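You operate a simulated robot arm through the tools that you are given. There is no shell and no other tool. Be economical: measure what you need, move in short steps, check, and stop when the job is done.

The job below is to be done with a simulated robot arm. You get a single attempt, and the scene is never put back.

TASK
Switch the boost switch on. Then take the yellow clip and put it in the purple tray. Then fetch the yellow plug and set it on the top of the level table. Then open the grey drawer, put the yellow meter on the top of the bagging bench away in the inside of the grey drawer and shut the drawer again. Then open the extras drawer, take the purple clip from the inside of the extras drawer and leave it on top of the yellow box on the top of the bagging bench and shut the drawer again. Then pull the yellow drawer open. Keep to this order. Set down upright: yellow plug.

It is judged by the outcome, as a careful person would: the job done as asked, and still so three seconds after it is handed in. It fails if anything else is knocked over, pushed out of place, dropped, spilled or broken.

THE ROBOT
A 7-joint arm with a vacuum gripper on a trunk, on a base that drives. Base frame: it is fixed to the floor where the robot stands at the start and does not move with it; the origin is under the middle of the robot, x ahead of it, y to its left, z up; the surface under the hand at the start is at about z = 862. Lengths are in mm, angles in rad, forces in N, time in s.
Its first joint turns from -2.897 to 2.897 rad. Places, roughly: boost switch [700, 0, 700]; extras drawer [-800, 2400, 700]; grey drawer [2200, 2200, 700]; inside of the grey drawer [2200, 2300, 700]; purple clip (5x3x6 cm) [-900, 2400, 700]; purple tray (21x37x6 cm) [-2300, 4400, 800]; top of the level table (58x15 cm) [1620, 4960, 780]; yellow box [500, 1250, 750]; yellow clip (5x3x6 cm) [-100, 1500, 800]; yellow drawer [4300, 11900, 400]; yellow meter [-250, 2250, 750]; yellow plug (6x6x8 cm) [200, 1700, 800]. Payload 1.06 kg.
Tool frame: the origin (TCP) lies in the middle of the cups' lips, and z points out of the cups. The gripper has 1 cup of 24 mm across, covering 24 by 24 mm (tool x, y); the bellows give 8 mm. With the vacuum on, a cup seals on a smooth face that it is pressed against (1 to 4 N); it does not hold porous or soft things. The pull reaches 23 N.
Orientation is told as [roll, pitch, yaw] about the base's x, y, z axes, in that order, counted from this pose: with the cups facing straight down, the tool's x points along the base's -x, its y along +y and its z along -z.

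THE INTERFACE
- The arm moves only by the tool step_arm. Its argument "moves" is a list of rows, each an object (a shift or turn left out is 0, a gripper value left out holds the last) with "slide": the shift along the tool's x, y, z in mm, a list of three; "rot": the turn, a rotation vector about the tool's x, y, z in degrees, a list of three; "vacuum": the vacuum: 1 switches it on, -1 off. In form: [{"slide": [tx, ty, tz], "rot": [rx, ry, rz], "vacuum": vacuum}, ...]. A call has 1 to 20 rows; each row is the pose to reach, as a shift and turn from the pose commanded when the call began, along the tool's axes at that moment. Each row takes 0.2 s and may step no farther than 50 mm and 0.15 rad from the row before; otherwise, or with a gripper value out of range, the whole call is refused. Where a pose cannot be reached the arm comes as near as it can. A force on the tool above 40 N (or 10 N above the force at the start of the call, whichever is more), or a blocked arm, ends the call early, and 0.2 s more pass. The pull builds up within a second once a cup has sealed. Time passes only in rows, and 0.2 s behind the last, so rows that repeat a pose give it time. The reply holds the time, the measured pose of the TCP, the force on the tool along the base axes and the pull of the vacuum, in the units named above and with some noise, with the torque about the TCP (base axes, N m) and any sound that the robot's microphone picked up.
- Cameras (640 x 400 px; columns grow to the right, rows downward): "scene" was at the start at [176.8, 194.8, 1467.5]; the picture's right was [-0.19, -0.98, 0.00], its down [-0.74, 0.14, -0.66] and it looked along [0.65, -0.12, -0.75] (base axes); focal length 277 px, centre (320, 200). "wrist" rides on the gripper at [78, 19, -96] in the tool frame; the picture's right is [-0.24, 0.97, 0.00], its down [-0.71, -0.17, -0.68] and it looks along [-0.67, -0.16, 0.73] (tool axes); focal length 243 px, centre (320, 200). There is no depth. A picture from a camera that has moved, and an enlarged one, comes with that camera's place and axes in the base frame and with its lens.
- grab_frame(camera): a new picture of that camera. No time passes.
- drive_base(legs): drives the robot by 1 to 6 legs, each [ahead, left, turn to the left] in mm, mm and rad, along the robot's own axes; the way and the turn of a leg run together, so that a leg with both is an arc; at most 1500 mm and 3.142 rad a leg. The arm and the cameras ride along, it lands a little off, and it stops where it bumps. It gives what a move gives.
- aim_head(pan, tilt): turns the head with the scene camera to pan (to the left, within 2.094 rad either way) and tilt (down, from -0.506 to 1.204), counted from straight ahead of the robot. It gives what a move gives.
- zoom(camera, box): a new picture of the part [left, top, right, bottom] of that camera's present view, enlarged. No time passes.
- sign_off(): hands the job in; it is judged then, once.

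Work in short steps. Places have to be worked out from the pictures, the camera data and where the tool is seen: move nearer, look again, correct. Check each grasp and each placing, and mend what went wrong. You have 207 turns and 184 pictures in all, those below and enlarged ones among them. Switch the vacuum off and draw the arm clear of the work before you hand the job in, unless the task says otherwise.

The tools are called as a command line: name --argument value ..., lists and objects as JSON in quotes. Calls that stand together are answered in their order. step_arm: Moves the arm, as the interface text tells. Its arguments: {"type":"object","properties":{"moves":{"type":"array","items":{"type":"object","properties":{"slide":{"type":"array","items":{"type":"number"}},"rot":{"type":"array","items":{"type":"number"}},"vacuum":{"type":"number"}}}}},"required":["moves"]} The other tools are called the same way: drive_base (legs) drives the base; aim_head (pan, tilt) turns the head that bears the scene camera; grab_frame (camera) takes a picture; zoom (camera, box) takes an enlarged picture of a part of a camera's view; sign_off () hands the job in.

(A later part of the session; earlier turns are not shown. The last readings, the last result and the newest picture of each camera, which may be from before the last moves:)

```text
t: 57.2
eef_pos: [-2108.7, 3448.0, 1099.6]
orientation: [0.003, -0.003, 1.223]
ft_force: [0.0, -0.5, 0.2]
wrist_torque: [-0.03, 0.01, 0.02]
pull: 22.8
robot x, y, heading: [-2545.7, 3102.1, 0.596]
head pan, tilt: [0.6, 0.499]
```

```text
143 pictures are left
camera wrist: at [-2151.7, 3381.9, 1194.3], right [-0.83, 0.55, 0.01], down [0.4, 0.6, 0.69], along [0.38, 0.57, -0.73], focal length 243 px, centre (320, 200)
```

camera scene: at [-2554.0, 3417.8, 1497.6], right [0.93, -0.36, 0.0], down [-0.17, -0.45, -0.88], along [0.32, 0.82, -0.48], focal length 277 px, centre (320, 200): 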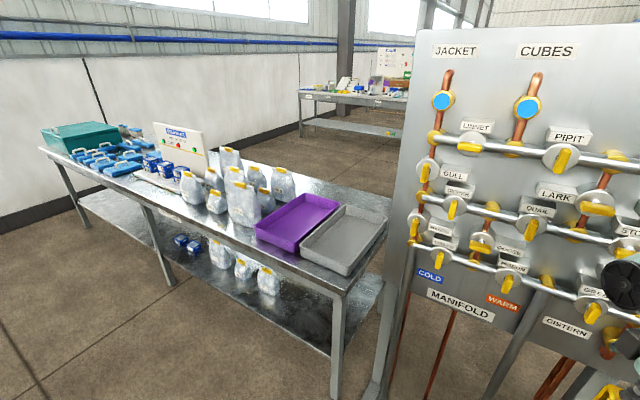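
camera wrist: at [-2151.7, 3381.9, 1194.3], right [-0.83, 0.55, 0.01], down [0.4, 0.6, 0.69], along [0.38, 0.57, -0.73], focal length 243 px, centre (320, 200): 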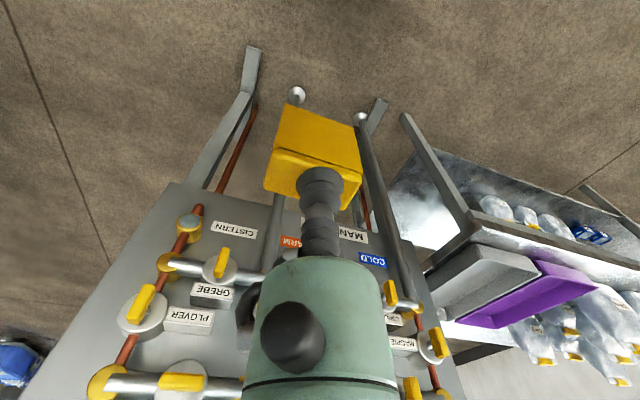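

The purple tray is next to the grey one, centred near (-2270, 4430). I slide left 939 and then forward 290 to face it.

drive_base --legs '[[0, 939, 0], [285, 0, 0]]'

aim_head --pan -0.1 --tilt 0.8

grab_frame --camera "scene"

grab_frame --camera "wrist"

```text
t: 63.7
eef_pos: [-2402.1, 4377.2, 1098.4]
orientation: [0.004, -0.004, 1.224]
ft_force: [-0.2, -0.4, -1.0]
wrist_torque: [0.02, 0.0, 0.02]
pull: 22.9
robot x, y, heading: [-2843.4, 4032.7, 0.598]
head pan, tilt: [0.6, 0.499]
```

```text
t: 64.8
eef_pos: [-2402.6, 4377.8, 1098.5]
orientation: [0.005, -0.004, 1.222]
ft_force: [0.9, -0.4, -0.8]
wrist_torque: [-0.01, -0.01, 0.02]
pull: 22.7
robot x, y, heading: [-2846.5, 4032.8, 0.6]
head pan, tilt: [-0.099, 0.799]
```

```text
142 pictures are left
camera scene: at [-2810.4, 4300.6, 1471.7], right [0.48, -0.88, 0.0], down [-0.63, -0.34, -0.7], along [0.61, 0.33, -0.72], focal length 277 px, centre (320, 200)
```

scene: 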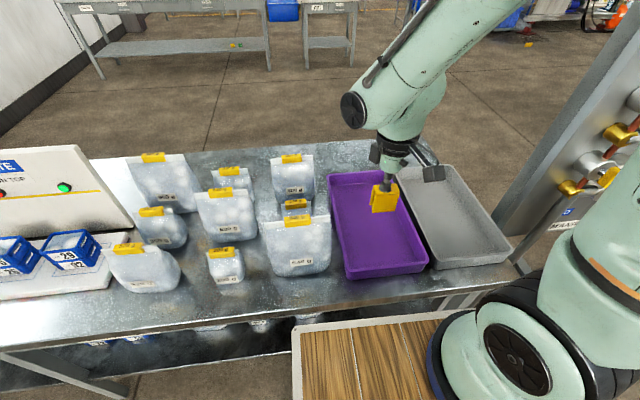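

```text
141 pictures are left
camera wrist: at [-2445.9, 4311.2, 1194.3], right [-0.83, 0.55, 0.01], down [0.4, 0.6, 0.69], along [0.38, 0.58, -0.73], focal length 243 px, centre (320, 200)
```

wrist: 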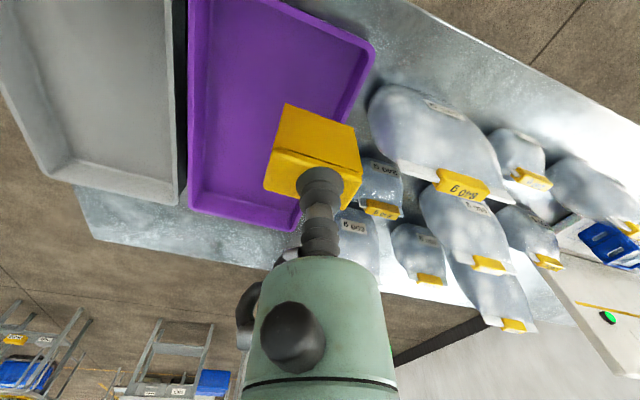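

The clip hangs safely and the tray is ahead, centred near (-2238, 4423). I move over its centre, lower partway and check.

step_arm --moves '[{"slide": [-25, -35, 0]}, {"slide": [-49, -70, 0]}, {"slide": [-74, -105, 0]}, {"slide": [-98, -139, 0]}, {"slide": [-98, -139, 45]}, {"slide": [-98, -139, 90]}, {"slide": [-98, -139, 135]}, {"slide": [-98, -139, 160]}]'

grab_frame --camera "wrist"

zoom --camera "scene" --box '[300, 130, 460, 290]'

```text
t: 66.5
eef_pos: [-2238.4, 4424.4, 938.0]
orientation: [0.003, -0.005, 1.226]
ft_force: [-0.1, -0.5, -0.5]
wrist_torque: [-0.05, 0.0, 0.03]
pull: 22.8
robot x, y, heading: [-2843.8, 4029.6, 0.599]
head pan, tilt: [-0.099, 0.799]
```

```text
140 pictures are left
camera wrist: at [-2282.3, 4357.5, 1033.3], right [-0.83, 0.55, 0.01], down [0.4, 0.6, 0.69], along [0.38, 0.58, -0.73], focal length 243 px, centre (320, 200)
```

wrist: 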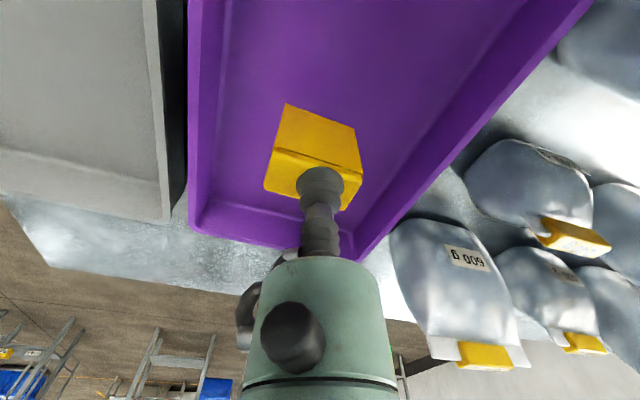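

```text
2.50 times, centred on (380, 210) of scene
camera zoom: at [-2810.5, 4300.4, 1471.7], right [0.48, -0.88, 0.0], down [-0.63, -0.34, -0.7], along [0.61, 0.33, -0.72], focal length 691 px, centre (170, 175)
```

zoom: 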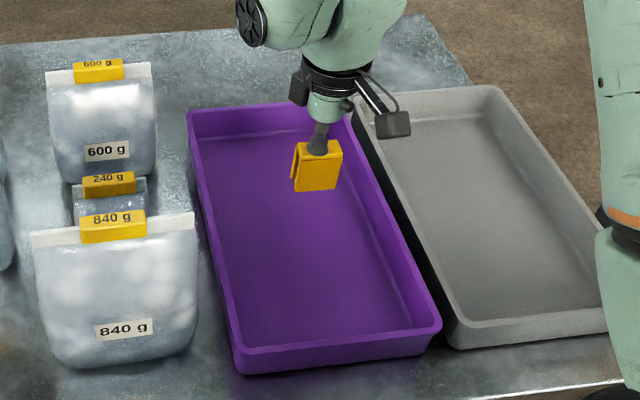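

The clip is over the tray. I lower it in small steps until contact.

step_arm --moves '[{"slide": [0, 0, 40]}, {"slide": [0, 0, 65]}, {"slide": [0, 0, 75]}, {"slide": [0, 0, 82]}]'

zoom --camera "scene" --box '[340, 150, 420, 230]'

```text
t: 67.5
eef_pos: [-2238.7, 4424.6, 857.4]
orientation: [0.003, -0.005, 1.225]
ft_force: [-0.7, 0.0, 17.8]
wrist_torque: [-0.05, -0.02, -0.01]
pull: 22.9
robot x, y, heading: [-2845.5, 4034.7, 0.601]
head pan, tilt: [-0.099, 0.799]
```

```text
5.00 times, centred on (380, 190) of scene
camera zoom: at [-2810.8, 4300.2, 1471.7], right [0.48, -0.88, 0.0], down [-0.63, -0.34, -0.7], along [0.61, 0.33, -0.72], focal length 1383 px, centre (20, 250)
```

zoom: 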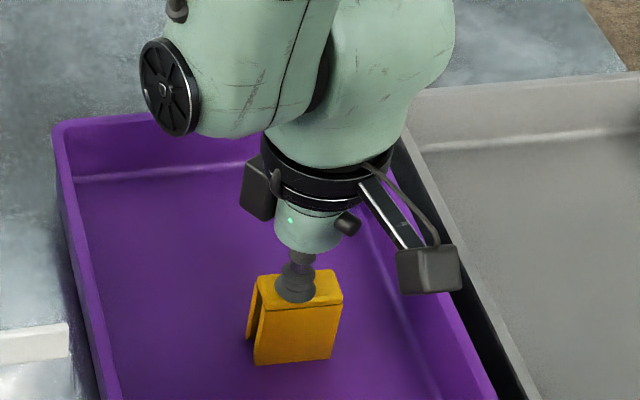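

It has landed, with 17.8 N showing. I ease up 5 mm, release the vacuum and rise.

step_arm --moves '[{"slide": [0, 0, -4]}, {"slide": [0, 0, -5], "vacuum": -1}, {"slide": [0, 0, -5]}, {"slide": [0, 0, -5]}, {"slide": [0, 0, -10]}, {"slide": [0, 0, -25]}, {"slide": [0, 0, -60]}, {"slide": [0, 0, -105]}, {"slide": [0, 0, -150]}, {"slide": [0, 0, -195]}, {"slide": [0, 0, -235]}]'

zoom --camera "scene" --box '[300, 130, 460, 290]'

```text
t: 70.0
eef_pos: [-2237.1, 4424.9, 1092.6]
orientation: [0.005, -0.003, 1.227]
ft_force: [-0.3, -0.1, 1.0]
wrist_torque: [-0.01, -0.01, -0.01]
pull: 0.1
robot x, y, heading: [-2844.3, 4029.8, 0.598]
head pan, tilt: [-0.099, 0.799]
```

```text
2.50 times, centred on (380, 210) of scene
camera zoom: at [-2810.0, 4300.8, 1471.6], right [0.48, -0.88, 0.0], down [-0.63, -0.34, -0.7], along [0.61, 0.33, -0.72], focal length 691 px, centre (170, 175)
```

zoom: 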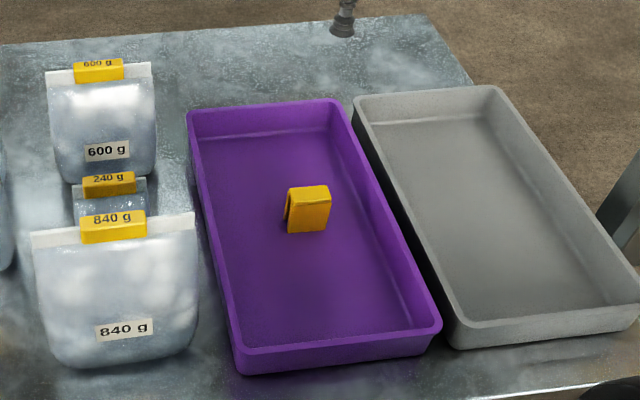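

The yellow clip stands in the purple tray. Now the yellow plug, which is best reached from the back of the bagging bench. I retract the arm, back off and slide right to the gap between the bench and the valve board, then look.

step_arm --moves '[{"slide": [36, 26, -5]}, {"slide": [73, 53, -5]}, {"slide": [110, 79, -5]}, {"slide": [146, 105, -5]}]'

drive_base --legs '[[-340, 0, 0.027], [0, -1200, 0], [0, -450, 0]]'

aim_head --pan 0.0 --tilt 0.6

grab_frame --camera "scene"

```text
t: 71.0
eef_pos: [-2385.3, 4320.5, 1096.4]
orientation: [0.005, -0.003, 1.224]
ft_force: [0.1, -0.9, -0.7]
wrist_torque: [-0.01, 0.05, 0.02]
pull: 0.0
robot x, y, heading: [-2841.4, 4033.0, 0.601]
head pan, tilt: [-0.099, 0.799]
```

```text
t: 81.2
eef_pos: [-1711.2, 2788.5, 1096.0]
orientation: [0.003, -0.004, 1.24]
ft_force: [-0.6, -0.6, 0.1]
wrist_torque: [-0.01, 0.02, 0.01]
pull: 0.1
robot x, y, heading: [-2167.8, 2490.7, 0.612]
head pan, tilt: [-0.099, 0.799]
```

```text
t: 81.9
eef_pos: [-1711.7, 2788.0, 1096.8]
orientation: [0.003, -0.003, 1.241]
ft_force: [-0.5, 0.3, 0.5]
wrist_torque: [0.01, -0.02, -0.02]
pull: 0.0
robot x, y, heading: [-2168.9, 2490.4, 0.613]
head pan, tilt: [0.0, 0.6]
```

```text
136 pictures are left
camera scene: at [-2134.1, 2772.0, 1488.4], right [0.58, -0.82, 0.0], down [-0.46, -0.33, -0.82], along [0.67, 0.48, -0.57], focal length 277 px, centre (320, 200)
```

scene: 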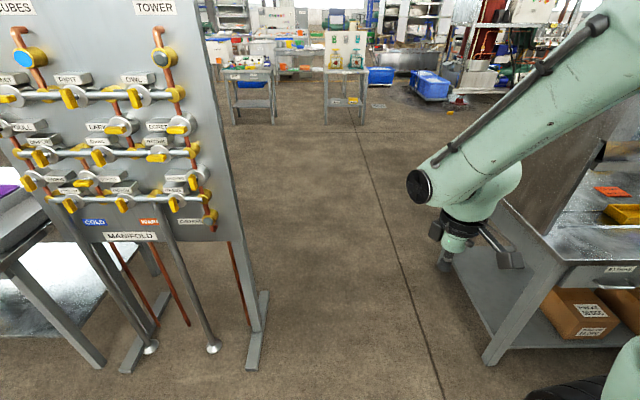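

The gap is clear and I'm centred on it. I drive forward through it, turn around, and slide along the back of the bench to the plug.

drive_base --legs '[[1200, 0, 0.012], [1150, 0, 0], [0, 0, 3.14], [0, 1200, 0], [0, 850, 0]]'

grab_frame --camera "scene"

grab_frame --camera "wrist"

```text
t: 110.6
eef_pos: [584.5, 1979.7, 1096.5]
orientation: [0.003, -0.003, -1.813]
ft_force: [-0.3, -0.2, 0.7]
wrist_torque: [0.0, -0.01, -0.01]
pull: 0.0
robot x, y, heading: [1012.1, 2316.4, -2.436]
head pan, tilt: [0.0, 0.6]
```

```text
135 pictures are left
camera scene: at [1004.2, 2031.5, 1488.5], right [-0.65, 0.76, 0.0], down [0.43, 0.37, -0.83], along [-0.63, -0.53, -0.56], focal length 277 px, centre (320, 200)
```

scene: 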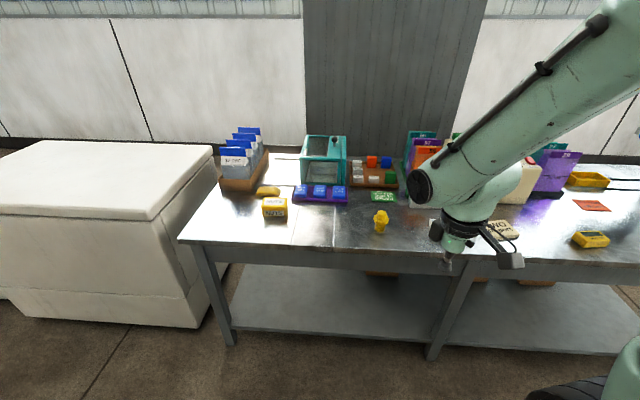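

```text
134 pictures are left
camera wrist: at [621.8, 2051.9, 1191.4], right [0.89, -0.46, 0.01], down [-0.34, -0.64, 0.69], along [-0.31, -0.61, -0.73], focal length 243 px, centre (320, 200)
```

wrist: 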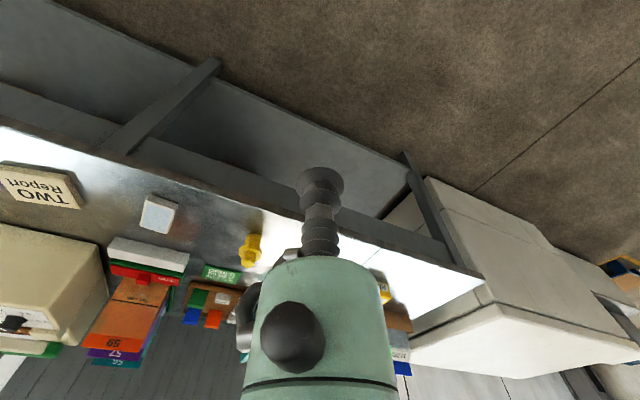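

The plug is near (246, 1693). I drive ahead to face it, correcting the heading.

drive_base --legs '[[0, 0, -0.08], [341, 0, 0]]'

grab_frame --camera "scene"

grab_frame --camera "wrist"

```text
t: 113.3
eef_pos: [276.0, 1819.4, 1096.5]
orientation: [0.004, -0.003, -1.903]
ft_force: [1.2, 0.1, -0.9]
wrist_torque: [0.01, 0.01, -0.02]
pull: 0.0
robot x, y, heading: [730.3, 2115.7, -2.525]
head pan, tilt: [0.0, 0.6]
```

```text
133 pictures are left
camera scene: at [699.1, 1834.5, 1488.5], right [-0.58, 0.82, 0.0], down [0.46, 0.33, -0.83], along [-0.67, -0.47, -0.57], focal length 277 px, centre (320, 200)
```

scene: 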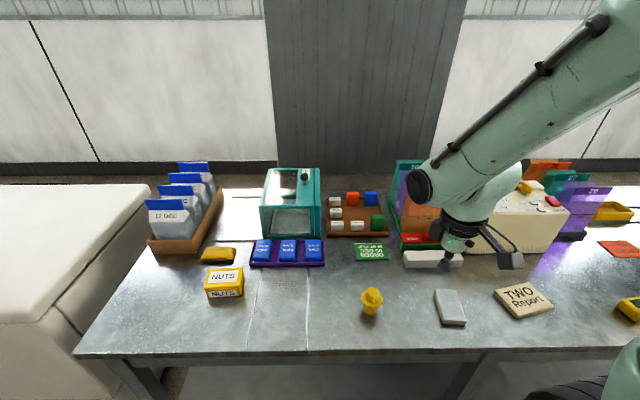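

```text
132 pictures are left
camera wrist: at [320.0, 1889.2, 1191.4], right [0.84, -0.54, 0.01], down [-0.39, -0.61, 0.69], along [-0.37, -0.58, -0.73], focal length 243 px, centre (320, 200)
```

wrist: 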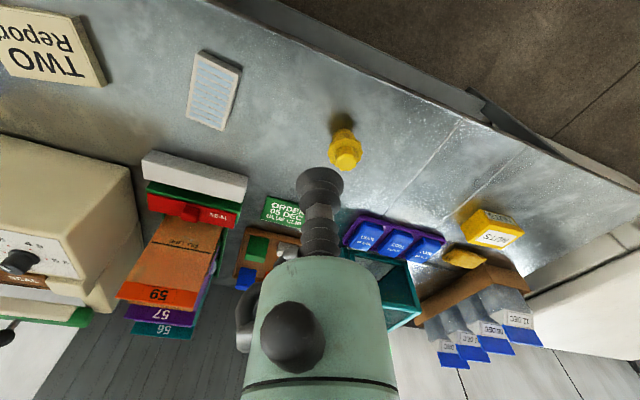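

I zoom on the plug from both cameras to find its top centre.

zoom --camera "scene" --box '[346, 270, 396, 330]'

zoom --camera "wrist" --box '[310, 105, 380, 175]'

```text
6.67 times, centred on (371, 300) of scene
camera zoom: at [699.1, 1834.5, 1488.5], right [-0.58, 0.82, 0.0], down [0.46, 0.33, -0.83], along [-0.67, -0.47, -0.57], focal length 1844 px, centre (-20, -467)
```

zoom: 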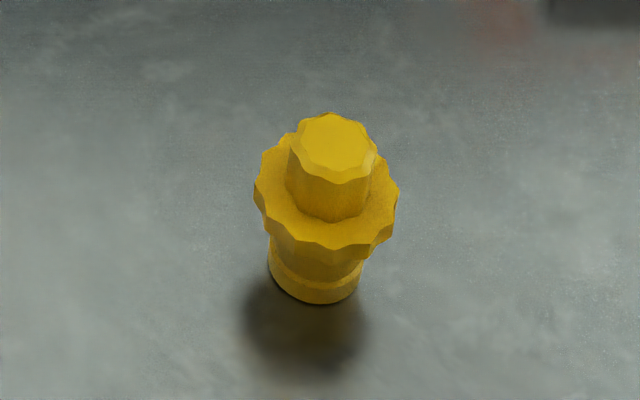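

```text
5.71 times, centred on (345, 140) of wrist
camera zoom: at [320.0, 1889.2, 1191.4], right [0.84, -0.54, 0.01], down [-0.39, -0.61, 0.69], along [-0.37, -0.58, -0.73], focal length 1386 px, centre (177, 543)
```

zoom: 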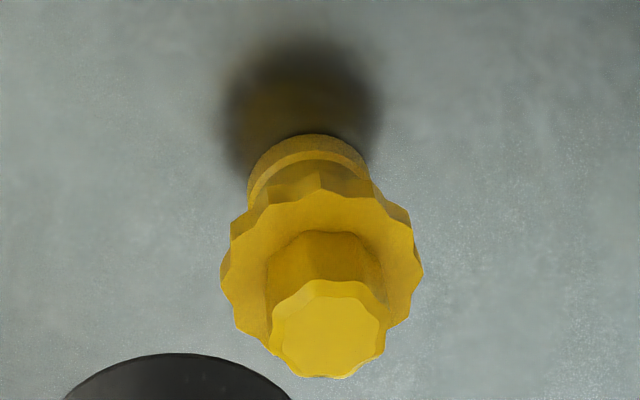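

The plug's flat top centre is at about (239, 1685, 875). I move over it and down to ~20 mm above.

step_arm --moves '[{"slide": [-46, 3, 0]}, {"slide": [-92, 6, 10]}, {"slide": [-138.7, 8.7, 40]}, {"slide": [-138.7, 8.7, 85]}, {"slide": [-138.7, 8.7, 130]}, {"slide": [-138.7, 8.7, 170]}, {"slide": [-138.7, 8.7, 195]}]'

zoom --camera "wrist" --box '[260, 100, 380, 220]'

zoom --camera "scene" --box '[336, 250, 406, 330]'

```text
refused: row 3 steps farther than a row can; nothing moved
```

```text
3.33 times, centred on (320, 160) of wrist
camera zoom: at [320.0, 1889.2, 1191.4], right [0.84, -0.54, 0.01], down [-0.39, -0.61, 0.69], along [-0.37, -0.58, -0.73], focal length 809 px, centre (320, 333)
```

zoom: 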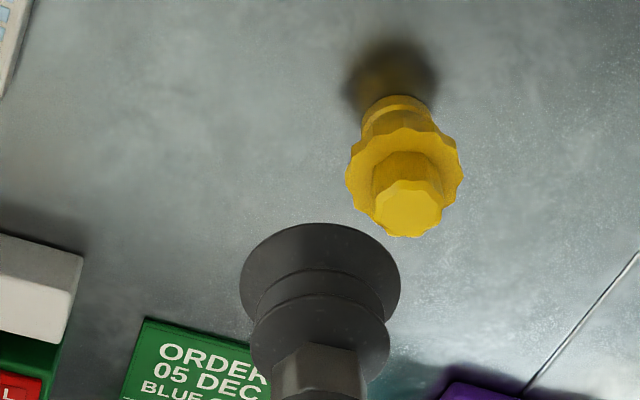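

```text
5.00 times, centred on (371, 290) of scene
camera zoom: at [699.1, 1834.5, 1488.5], right [-0.58, 0.82, 0.0], down [0.46, 0.33, -0.83], along [-0.67, -0.47, -0.57], focal length 1383 px, centre (65, -250)
```

zoom: 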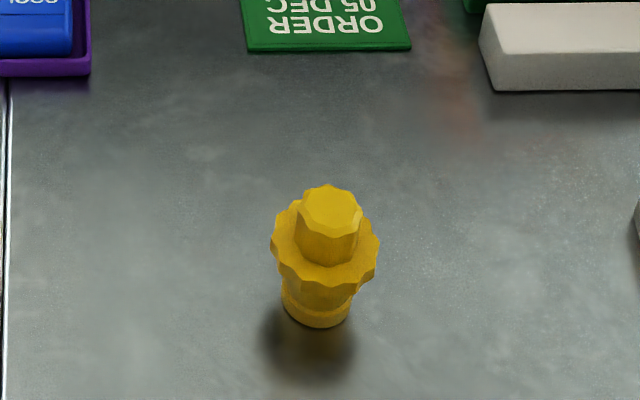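

The call was refused for one over-long step, so I repeat it with smaller ones.

step_arm --moves '[{"slide": [-45, 3, 0]}, {"slide": [-90, 6, 0]}, {"slide": [-138.7, 8.7, 0]}, {"slide": [-138.7, 8.7, 45]}, {"slide": [-138.7, 8.7, 90]}, {"slide": [-138.7, 8.7, 135]}, {"slide": [-138.7, 8.7, 175]}, {"slide": [-138.7, 8.7, 195]}]'

zoom --camera "wrist" --box '[260, 100, 380, 220]'

zoom --camera "scene" --box '[336, 250, 406, 330]'

```text
t: 115.1
eef_pos: [240.5, 1685.0, 901.7]
orientation: [0.003, -0.005, -1.902]
ft_force: [-0.1, -0.1, 0.2]
wrist_torque: [0.04, -0.01, -0.01]
pull: 0.2
robot x, y, heading: [732.1, 2117.4, -2.53]
head pan, tilt: [0.0, 0.6]
```

```text
3.33 times, centred on (320, 160) of wrist
camera zoom: at [283.5, 1754.5, 997.0], right [0.84, -0.54, 0.01], down [-0.39, -0.61, 0.69], along [-0.37, -0.58, -0.73], focal length 809 px, centre (320, 333)
```

zoom: 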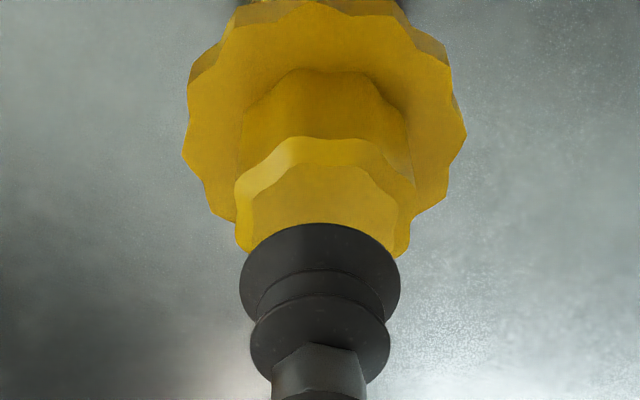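

```text
5.00 times, centred on (371, 290) of scene
camera zoom: at [699.2, 1834.7, 1488.5], right [-0.58, 0.82, 0.0], down [0.46, 0.33, -0.83], along [-0.67, -0.47, -0.56], focal length 1383 px, centre (65, -250)
```

zoom: 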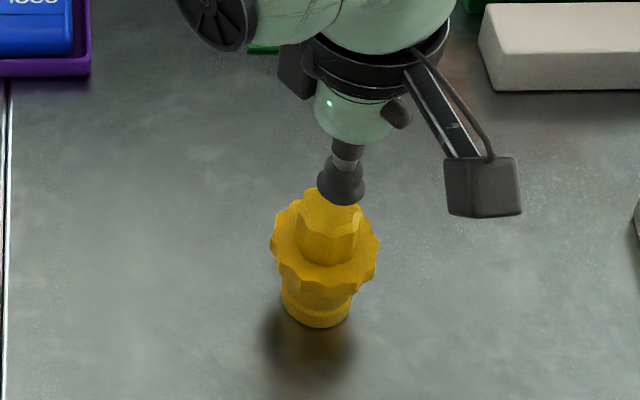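

Nearly centred; I nudge 4 mm away from the robot and descend with the vacuum on.

step_arm --moves '[{"slide": [-3.2, -2.4, 0], "vacuum": 1}, {"slide": [-3.2, -2.4, 15]}, {"slide": [-3.2, -2.4, 20]}, {"slide": [-3.2, -2.4, 24]}, {"slide": [-3.2, -2.4, 27]}, {"slide": [-3.2, -2.4, 27]}]'

```text
t: 116.5
eef_pos: [237.2, 1684.2, 874.3]
orientation: [0.004, -0.004, -1.904]
ft_force: [-0.7, -0.3, 12.0]
wrist_torque: [0.03, -0.02, -0.01]
pull: 22.7
robot x, y, heading: [730.0, 2114.1, -2.528]
head pan, tilt: [0.0, 0.6]
```

Sealed with 22.7 N of pull. I lift it and check.

step_arm --moves '[{"slide": [0, 0, -15]}, {"slide": [0, 0, -50]}, {"slide": [0, 0, -95]}, {"slide": [0, 0, -140]}, {"slide": [30, 0, -180]}, {"slide": [70, 0, -200]}, {"slide": [110, 0, -215]}]'

grab_frame --camera "wrist"

aim_head --pan 2.09 --tilt 0.35

grab_frame --camera "scene"

aim_head --pan -2.09 --tilt 0.35

grab_frame --camera "scene"

```text
t: 118.1
eef_pos: [274.6, 1786.9, 1087.9]
orientation: [0.005, -0.003, -1.902]
ft_force: [0.0, -0.5, -0.3]
wrist_torque: [0.05, -0.02, 0.02]
pull: 22.8
robot x, y, heading: [734.6, 2117.1, -2.523]
head pan, tilt: [0.0, 0.6]
```

```text
125 pictures are left
camera wrist: at [315.9, 1855.6, 1183.6], right [0.84, -0.54, 0.01], down [-0.39, -0.61, 0.69], along [-0.37, -0.58, -0.73], focal length 243 px, centre (320, 200)
```

wrist: 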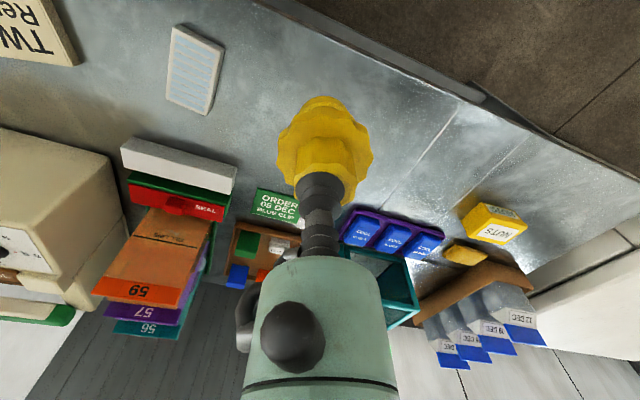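

```text
t: 120.1
eef_pos: [272.6, 1786.6, 1089.1]
orientation: [0.004, -0.003, -1.904]
ft_force: [0.1, 0.0, -1.1]
wrist_torque: [0.01, 0.0, -0.01]
pull: 22.6
robot x, y, heading: [734.2, 2116.6, -2.53]
head pan, tilt: [2.089, 0.351]
```

```text
124 pictures are left
camera scene: at [855.7, 1845.8, 1511.3], right [-0.43, -0.91, 0.0], down [-0.31, 0.15, -0.94], along [0.85, -0.4, -0.34], focal length 277 px, centre (320, 200)
```

scene: 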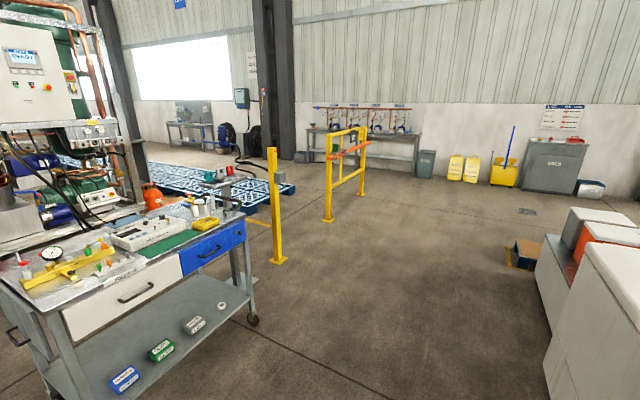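

```text
t: 123.5
eef_pos: [273.1, 1786.7, 1088.5]
orientation: [0.004, -0.003, -1.904]
ft_force: [0.6, 0.4, -0.4]
wrist_torque: [0.02, -0.01, -0.01]
pull: 23.1
robot x, y, heading: [734.4, 2115.8, -2.527]
head pan, tilt: [-2.089, 0.351]
```

```text
123 pictures are left
camera scene: at [762.5, 1978.1, 1511.3], right [1.0, 0.1, 0.0], down [0.03, -0.34, -0.94], along [-0.09, 0.93, -0.34], focal length 277 px, centre (320, 200)
```

scene: 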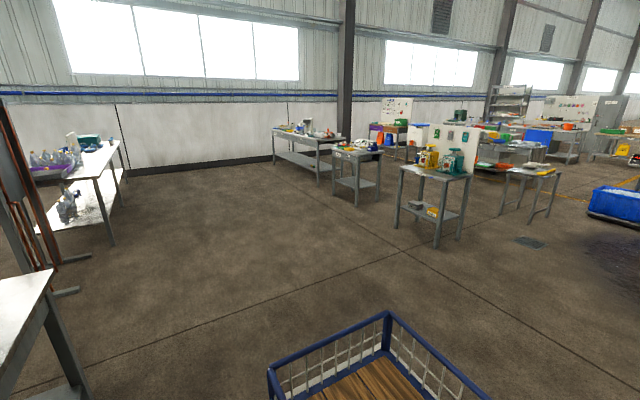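

The plug is held. The level table at (1620, 4960) is the one with the two scales, and I zoom in on it.

zoom --camera "scene" --box '[370, 90, 500, 250]'

```text
2.50 times, centred on (435, 170) of scene
camera zoom: at [762.5, 1978.1, 1511.3], right [1.0, 0.1, 0.0], down [0.03, -0.34, -0.94], along [-0.09, 0.93, -0.34], focal length 691 px, centre (32, 275)
```

zoom: 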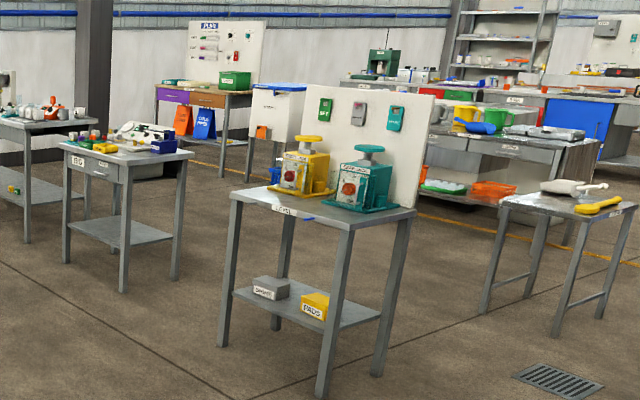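

The LEVEL table has a free front strip ahead of the scales, with its front edge parallel to the bench. I back off, turn around and drive toward it, stopping short to check.

drive_base --legs '[[-300, 0, 0], [0, 0, -3.131], [0, 1000, 0], [0, 800, 0], [1000, 0, 0]]'

aim_head --pan 0.0 --tilt 0.5

grab_frame --camera "scene"

```text
t: 146.5
eef_pos: [1348.3, 4663.3, 1088.9]
orientation: [0.004, -0.002, 1.188]
ft_force: [0.3, 0.0, -0.7]
wrist_torque: [0.01, 0.0, 0.01]
pull: 22.5
robot x, y, heading: [873.5, 4362.1, 0.566]
head pan, tilt: [-2.089, 0.351]
```

```text
t: 148.5
eef_pos: [1346.3, 4662.8, 1088.0]
orientation: [0.003, -0.004, 1.189]
ft_force: [0.8, 0.4, -0.1]
wrist_torque: [0.04, -0.01, -0.01]
pull: 22.7
robot x, y, heading: [870.5, 4356.3, 0.563]
head pan, tilt: [0.0, 0.499]
```

```text
121 pictures are left
camera scene: at [920.6, 4637.4, 1497.6], right [0.53, -0.85, 0.0], down [-0.4, -0.26, -0.88], along [0.74, 0.47, -0.48], focal length 277 px, centre (320, 200)
```

scene: 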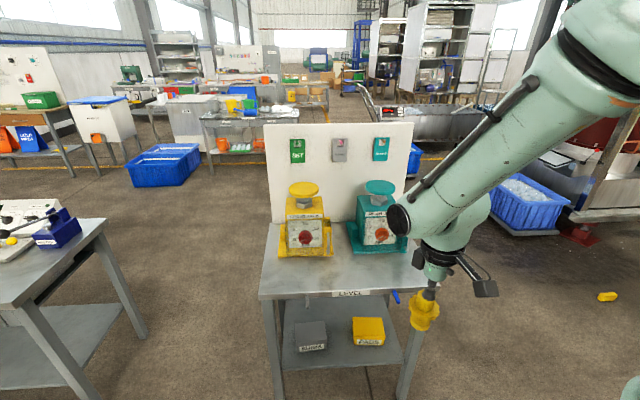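

I estimate the free strip's centre at about (1597, 4970) with the top near z = 770. I drive in to face it squarely.

drive_base --legs '[[323, 93, 0.06]]'

aim_head --pan 0.0 --tilt 0.75

grab_frame --camera "scene"

grab_frame --camera "wrist"

```text
t: 150.7
eef_pos: [1536.3, 4948.7, 1089.0]
orientation: [0.003, -0.003, 1.253]
ft_force: [0.7, 0.9, -0.6]
wrist_torque: [0.03, 0.01, -0.03]
pull: 22.7
robot x, y, heading: [1077.5, 4614.7, 0.624]
head pan, tilt: [0.0, 0.499]
```

```text
t: 151.5
eef_pos: [1537.1, 4948.6, 1089.1]
orientation: [0.004, -0.003, 1.254]
ft_force: [0.5, -0.6, -0.2]
wrist_torque: [-0.01, -0.02, 0.0]
pull: 22.9
robot x, y, heading: [1082.2, 4614.3, 0.623]
head pan, tilt: [0.0, 0.75]
```

```text
120 pictures are left
camera scene: at [1106.3, 4891.7, 1475.7], right [0.59, -0.81, 0.0], down [-0.55, -0.4, -0.73], along [0.59, 0.43, -0.68], focal length 277 px, centre (320, 200)
```

scene: 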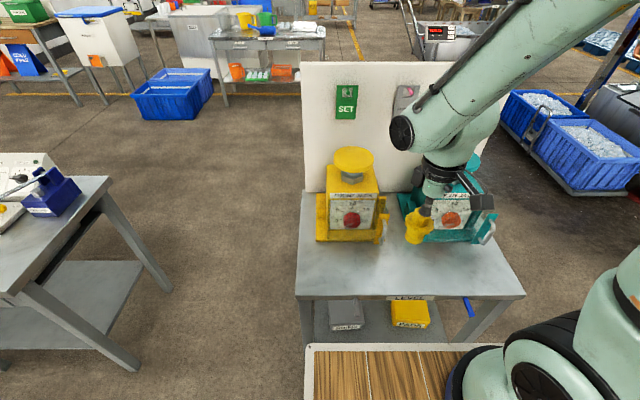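

```text
119 pictures are left
camera wrist: at [1494.9, 4881.0, 1183.7], right [-0.85, 0.53, 0.01], down [0.39, 0.62, 0.69], along [0.36, 0.59, -0.73], focal length 243 px, centre (320, 200)
```

wrist: 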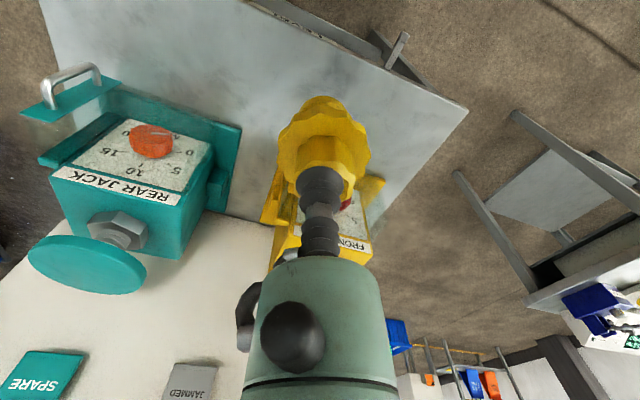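

The table top is at z ≈ 770 and the free strip is about 187 mm deep. I move over (1592, 4961) and lower the plug to about 15 mm above the top.

step_arm --moves '[{"slide": [-15, -24, 0]}, {"slide": [-28.5, -48.5, 0]}, {"slide": [-28.5, -48.5, 45]}, {"slide": [-28.5, -48.5, 90]}, {"slide": [-28.5, -48.5, 135]}, {"slide": [-28.5, -48.5, 180]}, {"slide": [-28.5, -48.5, 210]}]'

grab_frame --camera "wrist"

zoom --camera "scene" --box '[290, 180, 530, 310]'

```text
t: 153.1
eef_pos: [1591.4, 4964.0, 876.3]
orientation: [0.003, -0.006, 1.253]
ft_force: [-0.5, 0.2, 0.1]
wrist_torque: [0.06, 0.01, -0.01]
pull: 22.4
robot x, y, heading: [1084.1, 4618.0, 0.631]
head pan, tilt: [0.0, 0.75]
```

```text
118 pictures are left
camera wrist: at [1549.7, 4895.1, 971.5], right [-0.85, 0.53, 0.0], down [0.39, 0.62, 0.69], along [0.36, 0.59, -0.73], focal length 243 px, centre (320, 200)
```

wrist: 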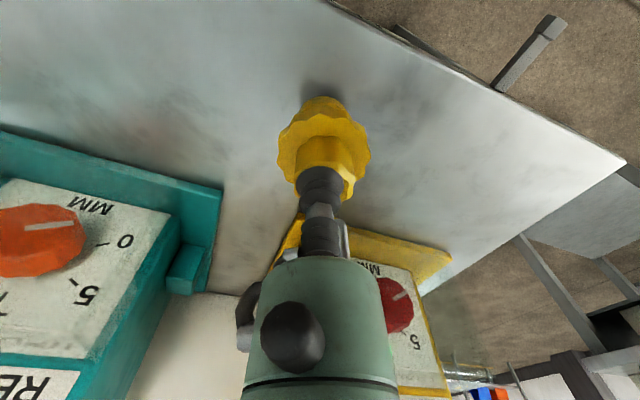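

```text
2.67 times, centred on (410, 245) of scene
camera zoom: at [1106.1, 4891.4, 1475.7], right [0.59, -0.81, 0.0], down [-0.55, -0.4, -0.73], along [0.59, 0.43, -0.68], focal length 738 px, centre (80, 80)
```

zoom: 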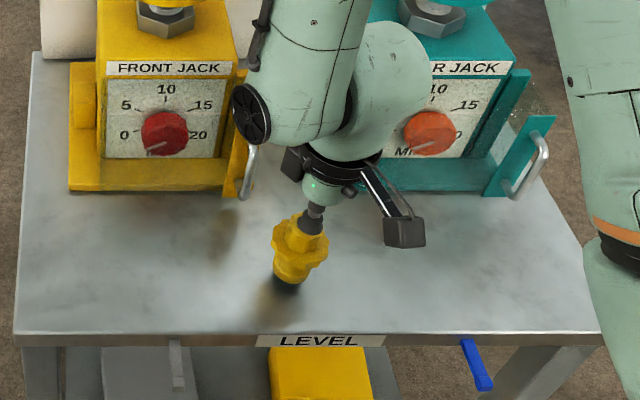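

The plug is over the free strip and clear of the jacks. I lower it until contact.

step_arm --moves '[{"slide": [0, 0, 10]}, {"slide": [0, 0, 16]}, {"slide": [0, 0, 20]}, {"slide": [0, 0, 20]}]'

```text
t: 154.1
eef_pos: [1589.8, 4963.7, 857.9]
orientation: [0.002, -0.005, 1.254]
ft_force: [-0.2, 0.9, 8.9]
wrist_torque: [0.04, -0.04, 0.02]
pull: 22.8
robot x, y, heading: [1078.6, 4612.8, 0.623]
head pan, tilt: [0.0, 0.75]
```

Contact at 8.9 N. I ease up slightly, release and rise straight up.

step_arm --moves '[{"slide": [0, 0, -1], "vacuum": -1}, {"slide": [0, 0, -1]}, {"slide": [0, 0, -1]}, {"slide": [0, 0, -4]}, {"slide": [0, 0, -10]}, {"slide": [0, 0, -30]}, {"slide": [0, 0, -70]}, {"slide": [0, 0, -115]}, {"slide": [0, 0, -160]}, {"slide": [20, 20, -200]}]'

zoom --camera "scene" --box '[290, 180, 530, 310]'

```text
t: 156.3
eef_pos: [1565.9, 4950.2, 1057.5]
orientation: [0.005, -0.004, 1.253]
ft_force: [0.3, 0.0, -0.1]
wrist_torque: [-0.02, 0.02, -0.02]
pull: 0.0
robot x, y, heading: [1079.6, 4617.9, 0.628]
head pan, tilt: [0.0, 0.75]
```

```text
2.67 times, centred on (410, 245) of scene
camera zoom: at [1106.9, 4892.2, 1475.5], right [0.59, -0.81, 0.0], down [-0.55, -0.4, -0.73], along [0.59, 0.43, -0.68], focal length 738 px, centre (80, 80)
```

zoom: 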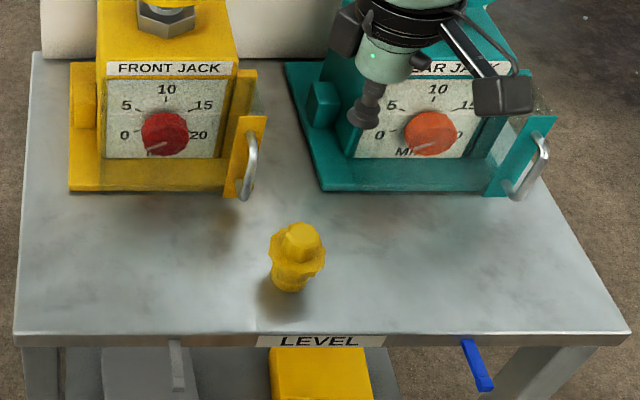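

The plug stands upright on the level table. Next is the grey drawer. I back off into the corridor between the bagging bench and the drawer bench, then slide right.

drive_base --legs '[[-1400, 0, 0], [0, -1300, 0], [0, -1000, 0]]'

aim_head --pan -0.2 --tilt 0.6

grab_frame --camera "scene"

```text
t: 174.4
eef_pos: [1783.5, 2218.6, 1056.4]
orientation: [0.004, -0.004, 1.235]
ft_force: [-0.1, -1.0, -0.2]
wrist_torque: [-0.01, 0.0, 0.01]
pull: 0.0
robot x, y, heading: [1295.8, 1892.5, 0.609]
head pan, tilt: [0.0, 0.75]
```

```text
t: 175.1
eef_pos: [1783.1, 2218.4, 1057.6]
orientation: [0.003, -0.004, 1.236]
ft_force: [0.8, 0.4, 0.0]
wrist_torque: [-0.03, -0.01, -0.02]
pull: 0.0
robot x, y, heading: [1293.3, 1893.3, 0.612]
head pan, tilt: [-0.201, 0.6]
```

```text
115 pictures are left
camera scene: at [1335.5, 2156.3, 1488.5], right [0.4, -0.92, 0.0], down [-0.52, -0.23, -0.82], along [0.76, 0.33, -0.57], focal length 277 px, centre (320, 200)
```

scene: 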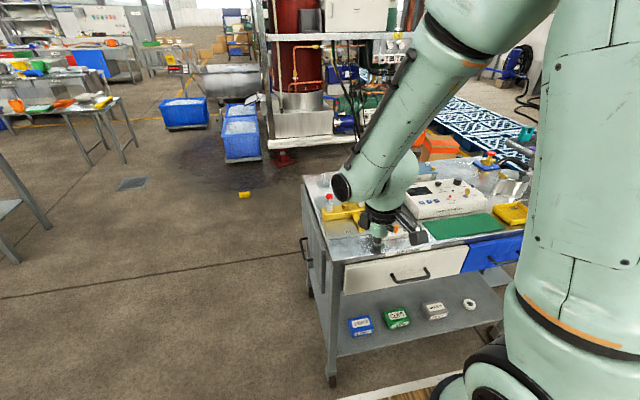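

The grey (off-white) drawer's face is centred near (2110, 2150, 685) with a bar handle. The bench is on wheels, so I'll be gentle. I plan to suck onto the face left of the handle and pull. I position the base first and start reorienting the tool.

drive_base --legs '[[0, -110, 0.013]]'

step_arm --moves '[{"rot": [0, 0, 7]}, {"rot": [0, 0, 14]}, {"rot": [0, 0, 21]}, {"rot": [0, 0, 28]}, {"rot": [0, 0, 35]}]'

```text
t: 176.3
eef_pos: [1842.9, 2132.9, 1057.8]
orientation: [0.005, -0.002, 1.245]
ft_force: [-0.2, 0.4, 0.1]
wrist_torque: [-0.01, -0.04, -0.03]
pull: 0.0
robot x, y, heading: [1354.1, 1803.1, 0.624]
head pan, tilt: [-0.201, 0.6]
```

```text
t: 177.5
eef_pos: [1844.5, 2133.3, 1058.4]
orientation: [0.005, -0.001, 0.636]
ft_force: [-0.3, 0.8, 0.3]
wrist_torque: [0.03, 0.01, -0.05]
pull: 0.1
robot x, y, heading: [1359.0, 1805.2, 0.621]
head pan, tilt: [-0.201, 0.6]
```

Now I pitch the tool to horizontal while lowering it to the drawer's height, well in front of the face.

step_arm --moves '[{"slide": [-6, 0, 32], "rot": [0, -8.2, 0]}, {"slide": [-13, 0, 64], "rot": [0, -16.4, 0]}, {"slide": [-20, 0, 96], "rot": [0, -24.6, 0]}, {"slide": [-26, 0, 128], "rot": [0, -32.8, 0]}, {"slide": [-33, 0, 160], "rot": [0, -41, 0]}, {"slide": [-40, 0, 192], "rot": [0, -49.2, 0]}, {"slide": [-46, 0, 224], "rot": [0, -57.4, 0]}, {"slide": [-53, 0, 256], "rot": [0, -65.6, 0]}, {"slide": [-60, 0, 288], "rot": [0, -73.8, 0]}, {"slide": [-66, 0, 320], "rot": [0, -82, 0]}, {"slide": [-72, 0, 355], "rot": [0, -90, 0]}]'

grab_frame --camera "wrist"

grab_frame --camera "scene"

```text
t: 179.9
eef_pos: [1900.5, 2177.4, 702.7]
orientation: [2.003, -1.565, -1.367]
ft_force: [1.1, 0.4, 0.3]
wrist_torque: [0.02, -0.02, -0.02]
pull: 0.0
out of reach, approached as far as the arm can: row 5, 6
robot x, y, heading: [1356.2, 1802.1, 0.622]
head pan, tilt: [-0.201, 0.6]
```

```text
114 pictures are left
camera wrist: at [1813.4, 2136.2, 625.0], right [-0.58, 0.78, 0.24], down [-0.45, -0.55, 0.71], along [0.68, 0.3, 0.67], focal length 243 px, centre (320, 200)
```

wrist: 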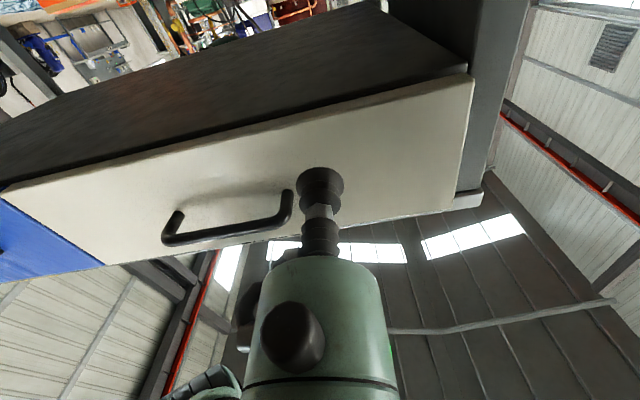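

```text
113 pictures are left
camera scene: at [1396.9, 2066.0, 1488.5], right [0.41, -0.91, 0.0], down [-0.52, -0.23, -0.83], along [0.75, 0.34, -0.56], focal length 277 px, centre (320, 200)
```

scene: 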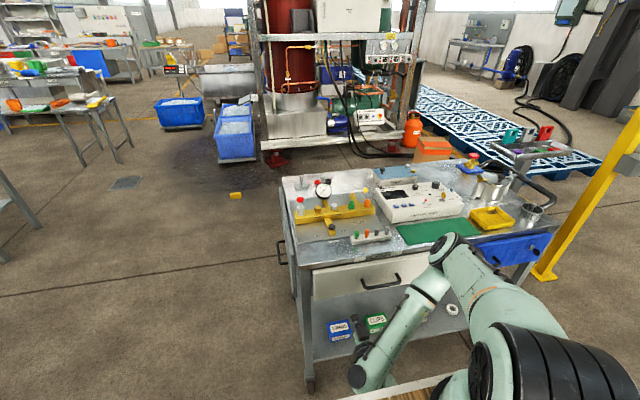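

The cup is lined up left of the handle, about 160 mm from the face. I advance with the vacuum on, slowing near contact.

step_arm --moves '[{"slide": [0, 0, 45], "vacuum": 1}, {"slide": [0, 0, 85]}, {"slide": [0, 0, 115]}, {"slide": [0, 0, 130]}, {"slide": [0, 0, 138]}, {"slide": [0, 0, 144]}]'

grab_frame --camera "wrist"

```text
t: 180.6
eef_pos: [1972.9, 2229.8, 698.1]
orientation: [0.381, -1.557, 0.256]
ft_force: [-13.4, -9.7, -1.4]
wrist_torque: [-0.02, -0.07, 0.01]
pull: 0.0
robot x, y, heading: [1355.9, 1798.3, 0.623]
head pan, tilt: [-0.201, 0.6]
stopped in row 3: the force on the tool passed its limit at 61 N (the readings are from after the stop); the commanded pose is now the measured one
```

```text
112 pictures are left
camera wrist: at [1883.6, 2189.0, 622.5], right [-0.57, 0.78, 0.24], down [-0.44, -0.54, 0.72], along [0.69, 0.31, 0.66], focal length 243 px, centre (320, 200)
```

wrist: 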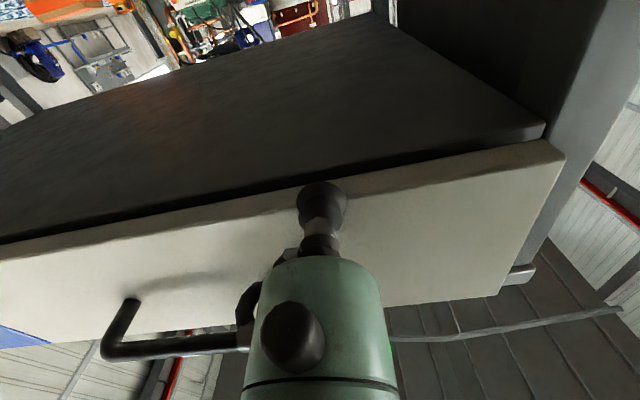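

Contact came earlier and lower than expected. From this view the face spans z ≈ 705–849 at b ≈ 2374, so the cup hit its lower edge. I back off, rise to z ≈ 780 and shift 35 mm left, away from the handle.

step_arm --moves '[{"slide": [0, 0, -30]}, {"slide": [-40, 20, -35]}, {"slide": [-82, 35, -35]}, {"slide": [-82, 35, -35]}]'

grab_frame --camera "wrist"

zoom --camera "scene" --box '[270, 220, 470, 390]'

```text
t: 181.6
eef_pos: [1926.0, 2239.1, 783.2]
orientation: [0.516, -1.561, 0.118]
ft_force: [0.2, 0.2, -0.1]
wrist_torque: [-0.01, -0.02, -0.02]
pull: 0.0
robot x, y, heading: [1358.3, 1799.8, 0.623]
head pan, tilt: [-0.201, 0.6]
```

```text
111 pictures are left
camera wrist: at [1836.9, 2198.5, 705.9], right [-0.57, 0.78, 0.24], down [-0.44, -0.54, 0.71], along [0.69, 0.3, 0.66], focal length 243 px, centre (320, 200)
```

wrist: 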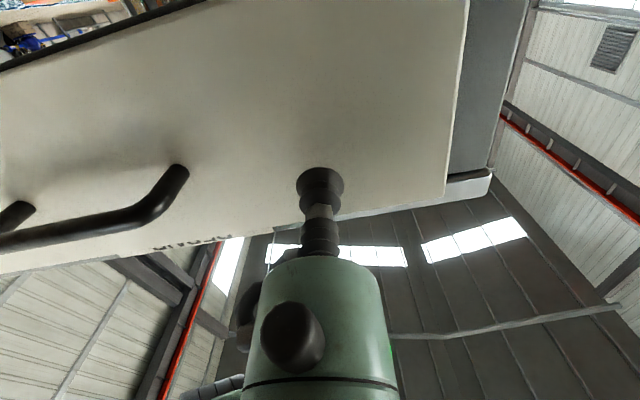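

```text
2.35 times, centred on (370, 305) of scene
camera zoom: at [1397.0, 2065.8, 1488.5], right [0.41, -0.91, 0.0], down [-0.52, -0.23, -0.83], along [0.75, 0.34, -0.56], focal length 651 px, centre (202, -47)
```

zoom: 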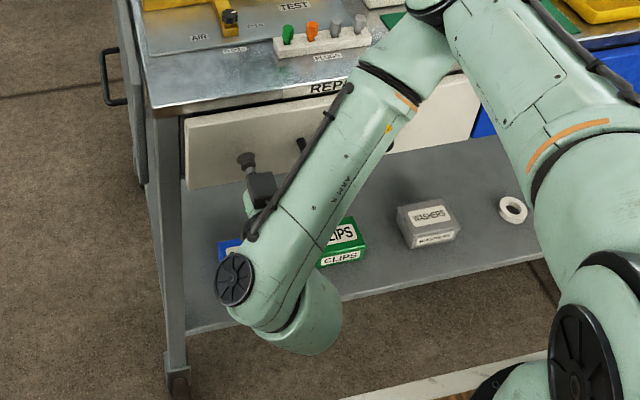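

Well placed now. I approach the last ~32 mm in small steps with the vacuum on.

step_arm --moves '[{"slide": [0, 0, 18], "vacuum": 1}, {"slide": [0, 0, 24]}, {"slide": [0, 0, 28]}, {"slide": [0, 0, 31]}, {"slide": [0, 0, 33]}, {"slide": [0, 0, 33]}]'

```text
t: 183.0
eef_pos: [1951.8, 2258.3, 781.5]
orientation: [0.519, -1.56, 0.119]
ft_force: [-19.2, -7.6, 1.8]
wrist_torque: [-0.15, -0.09, -0.15]
pull: 22.7
robot x, y, heading: [1353.3, 1800.1, 0.619]
head pan, tilt: [-0.201, 0.6]
```

Sealed with 22.7 N of pull. I pull back slowly.

step_arm --moves '[{"slide": [0, 0, -4]}, {"slide": [0, 0, -8]}, {"slide": [0, 0, -13]}, {"slide": [0, 0, -19]}, {"slide": [0, 0, -26]}, {"slide": [0, 0, -34]}, {"slide": [0, 0, -42]}, {"slide": [0, 0, -50]}]'

zoom --camera "scene" --box '[270, 220, 470, 390]'

```text
t: 184.8
eef_pos: [1913.2, 2228.9, 783.1]
orientation: [0.556, -1.561, 0.08]
ft_force: [-0.4, 1.3, 3.7]
wrist_torque: [0.15, 0.06, -0.05]
pull: 22.9
robot x, y, heading: [1356.9, 1803.8, 0.619]
head pan, tilt: [-0.201, 0.6]
```

```text
2.35 times, centred on (370, 305) of scene
camera zoom: at [1396.8, 2065.8, 1488.5], right [0.41, -0.91, 0.0], down [-0.52, -0.23, -0.83], along [0.75, 0.34, -0.56], focal length 651 px, centre (202, -47)
```

zoom: 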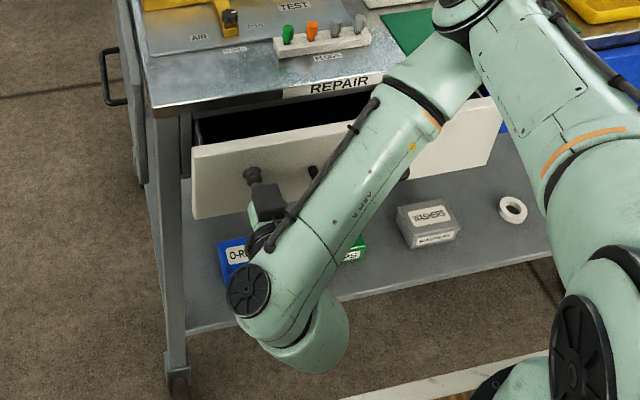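

The drawer is sliding open. I keep pulling.

step_arm --moves '[{"slide": [0, 0, -9]}, {"slide": [0, 0, -18]}, {"slide": [0, 0, -27]}, {"slide": [0, 0, -36]}, {"slide": [0, 0, -45]}, {"slide": [0, 0, -54]}, {"slide": [0, 0, -63]}, {"slide": [0, 0, -72]}, {"slide": [0, 0, -80]}]'

zoom --camera "scene" --box '[270, 220, 470, 390]'

```text
t: 186.8
eef_pos: [1847.7, 2180.7, 782.7]
orientation: [0.478, -1.558, 0.156]
ft_force: [-2.6, 5.1, -0.6]
wrist_torque: [0.15, 0.04, -0.07]
pull: 23.0
robot x, y, heading: [1359.6, 1802.5, 0.619]
head pan, tilt: [-0.201, 0.6]
```

```text
2.35 times, centred on (370, 305) of scene
camera zoom: at [1396.9, 2066.0, 1488.5], right [0.41, -0.91, 0.0], down [-0.52, -0.23, -0.83], along [0.75, 0.34, -0.56], focal length 651 px, centre (202, -47)
```

zoom: 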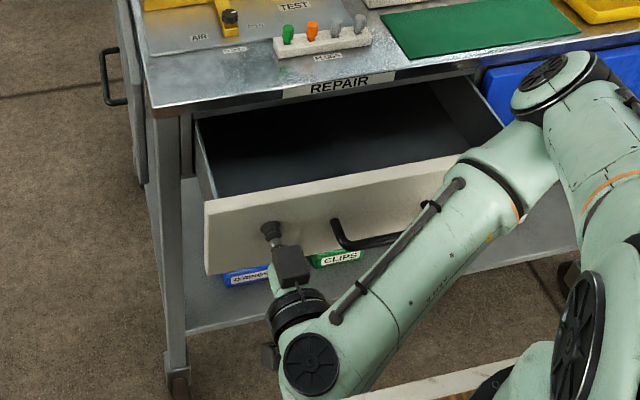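

It's open by ~130 mm, and I pull a bit further.

step_arm --moves '[{"slide": [0, 0, -9]}, {"slide": [0, 0, -18]}, {"slide": [0, 0, -27]}, {"slide": [0, 0, -36]}, {"slide": [0, 0, -45]}, {"slide": [0, 0, -54]}, {"slide": [0, 0, -63]}, {"slide": [0, 0, -72]}, {"slide": [0, 0, -80]}]'

grab_frame --camera "scene"

```text
t: 188.8
eef_pos: [1797.0, 2129.7, 788.1]
orientation: [0.443, -1.559, 0.195]
ft_force: [-3.9, 5.2, -4.9]
wrist_torque: [0.08, 0.02, -0.11]
pull: 23.4
out of reach, approached as far as the arm can: row 7, 8, 9
robot x, y, heading: [1354.5, 1799.6, 0.619]
head pan, tilt: [-0.201, 0.6]
```

```text
107 pictures are left
camera scene: at [1396.9, 2066.1, 1488.5], right [0.41, -0.91, 0.0], down [-0.52, -0.23, -0.83], along [0.75, 0.34, -0.56], focal length 277 px, centre (320, 200)
```

scene: 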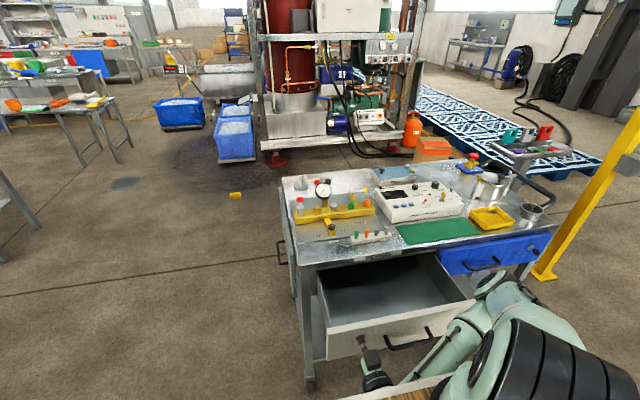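

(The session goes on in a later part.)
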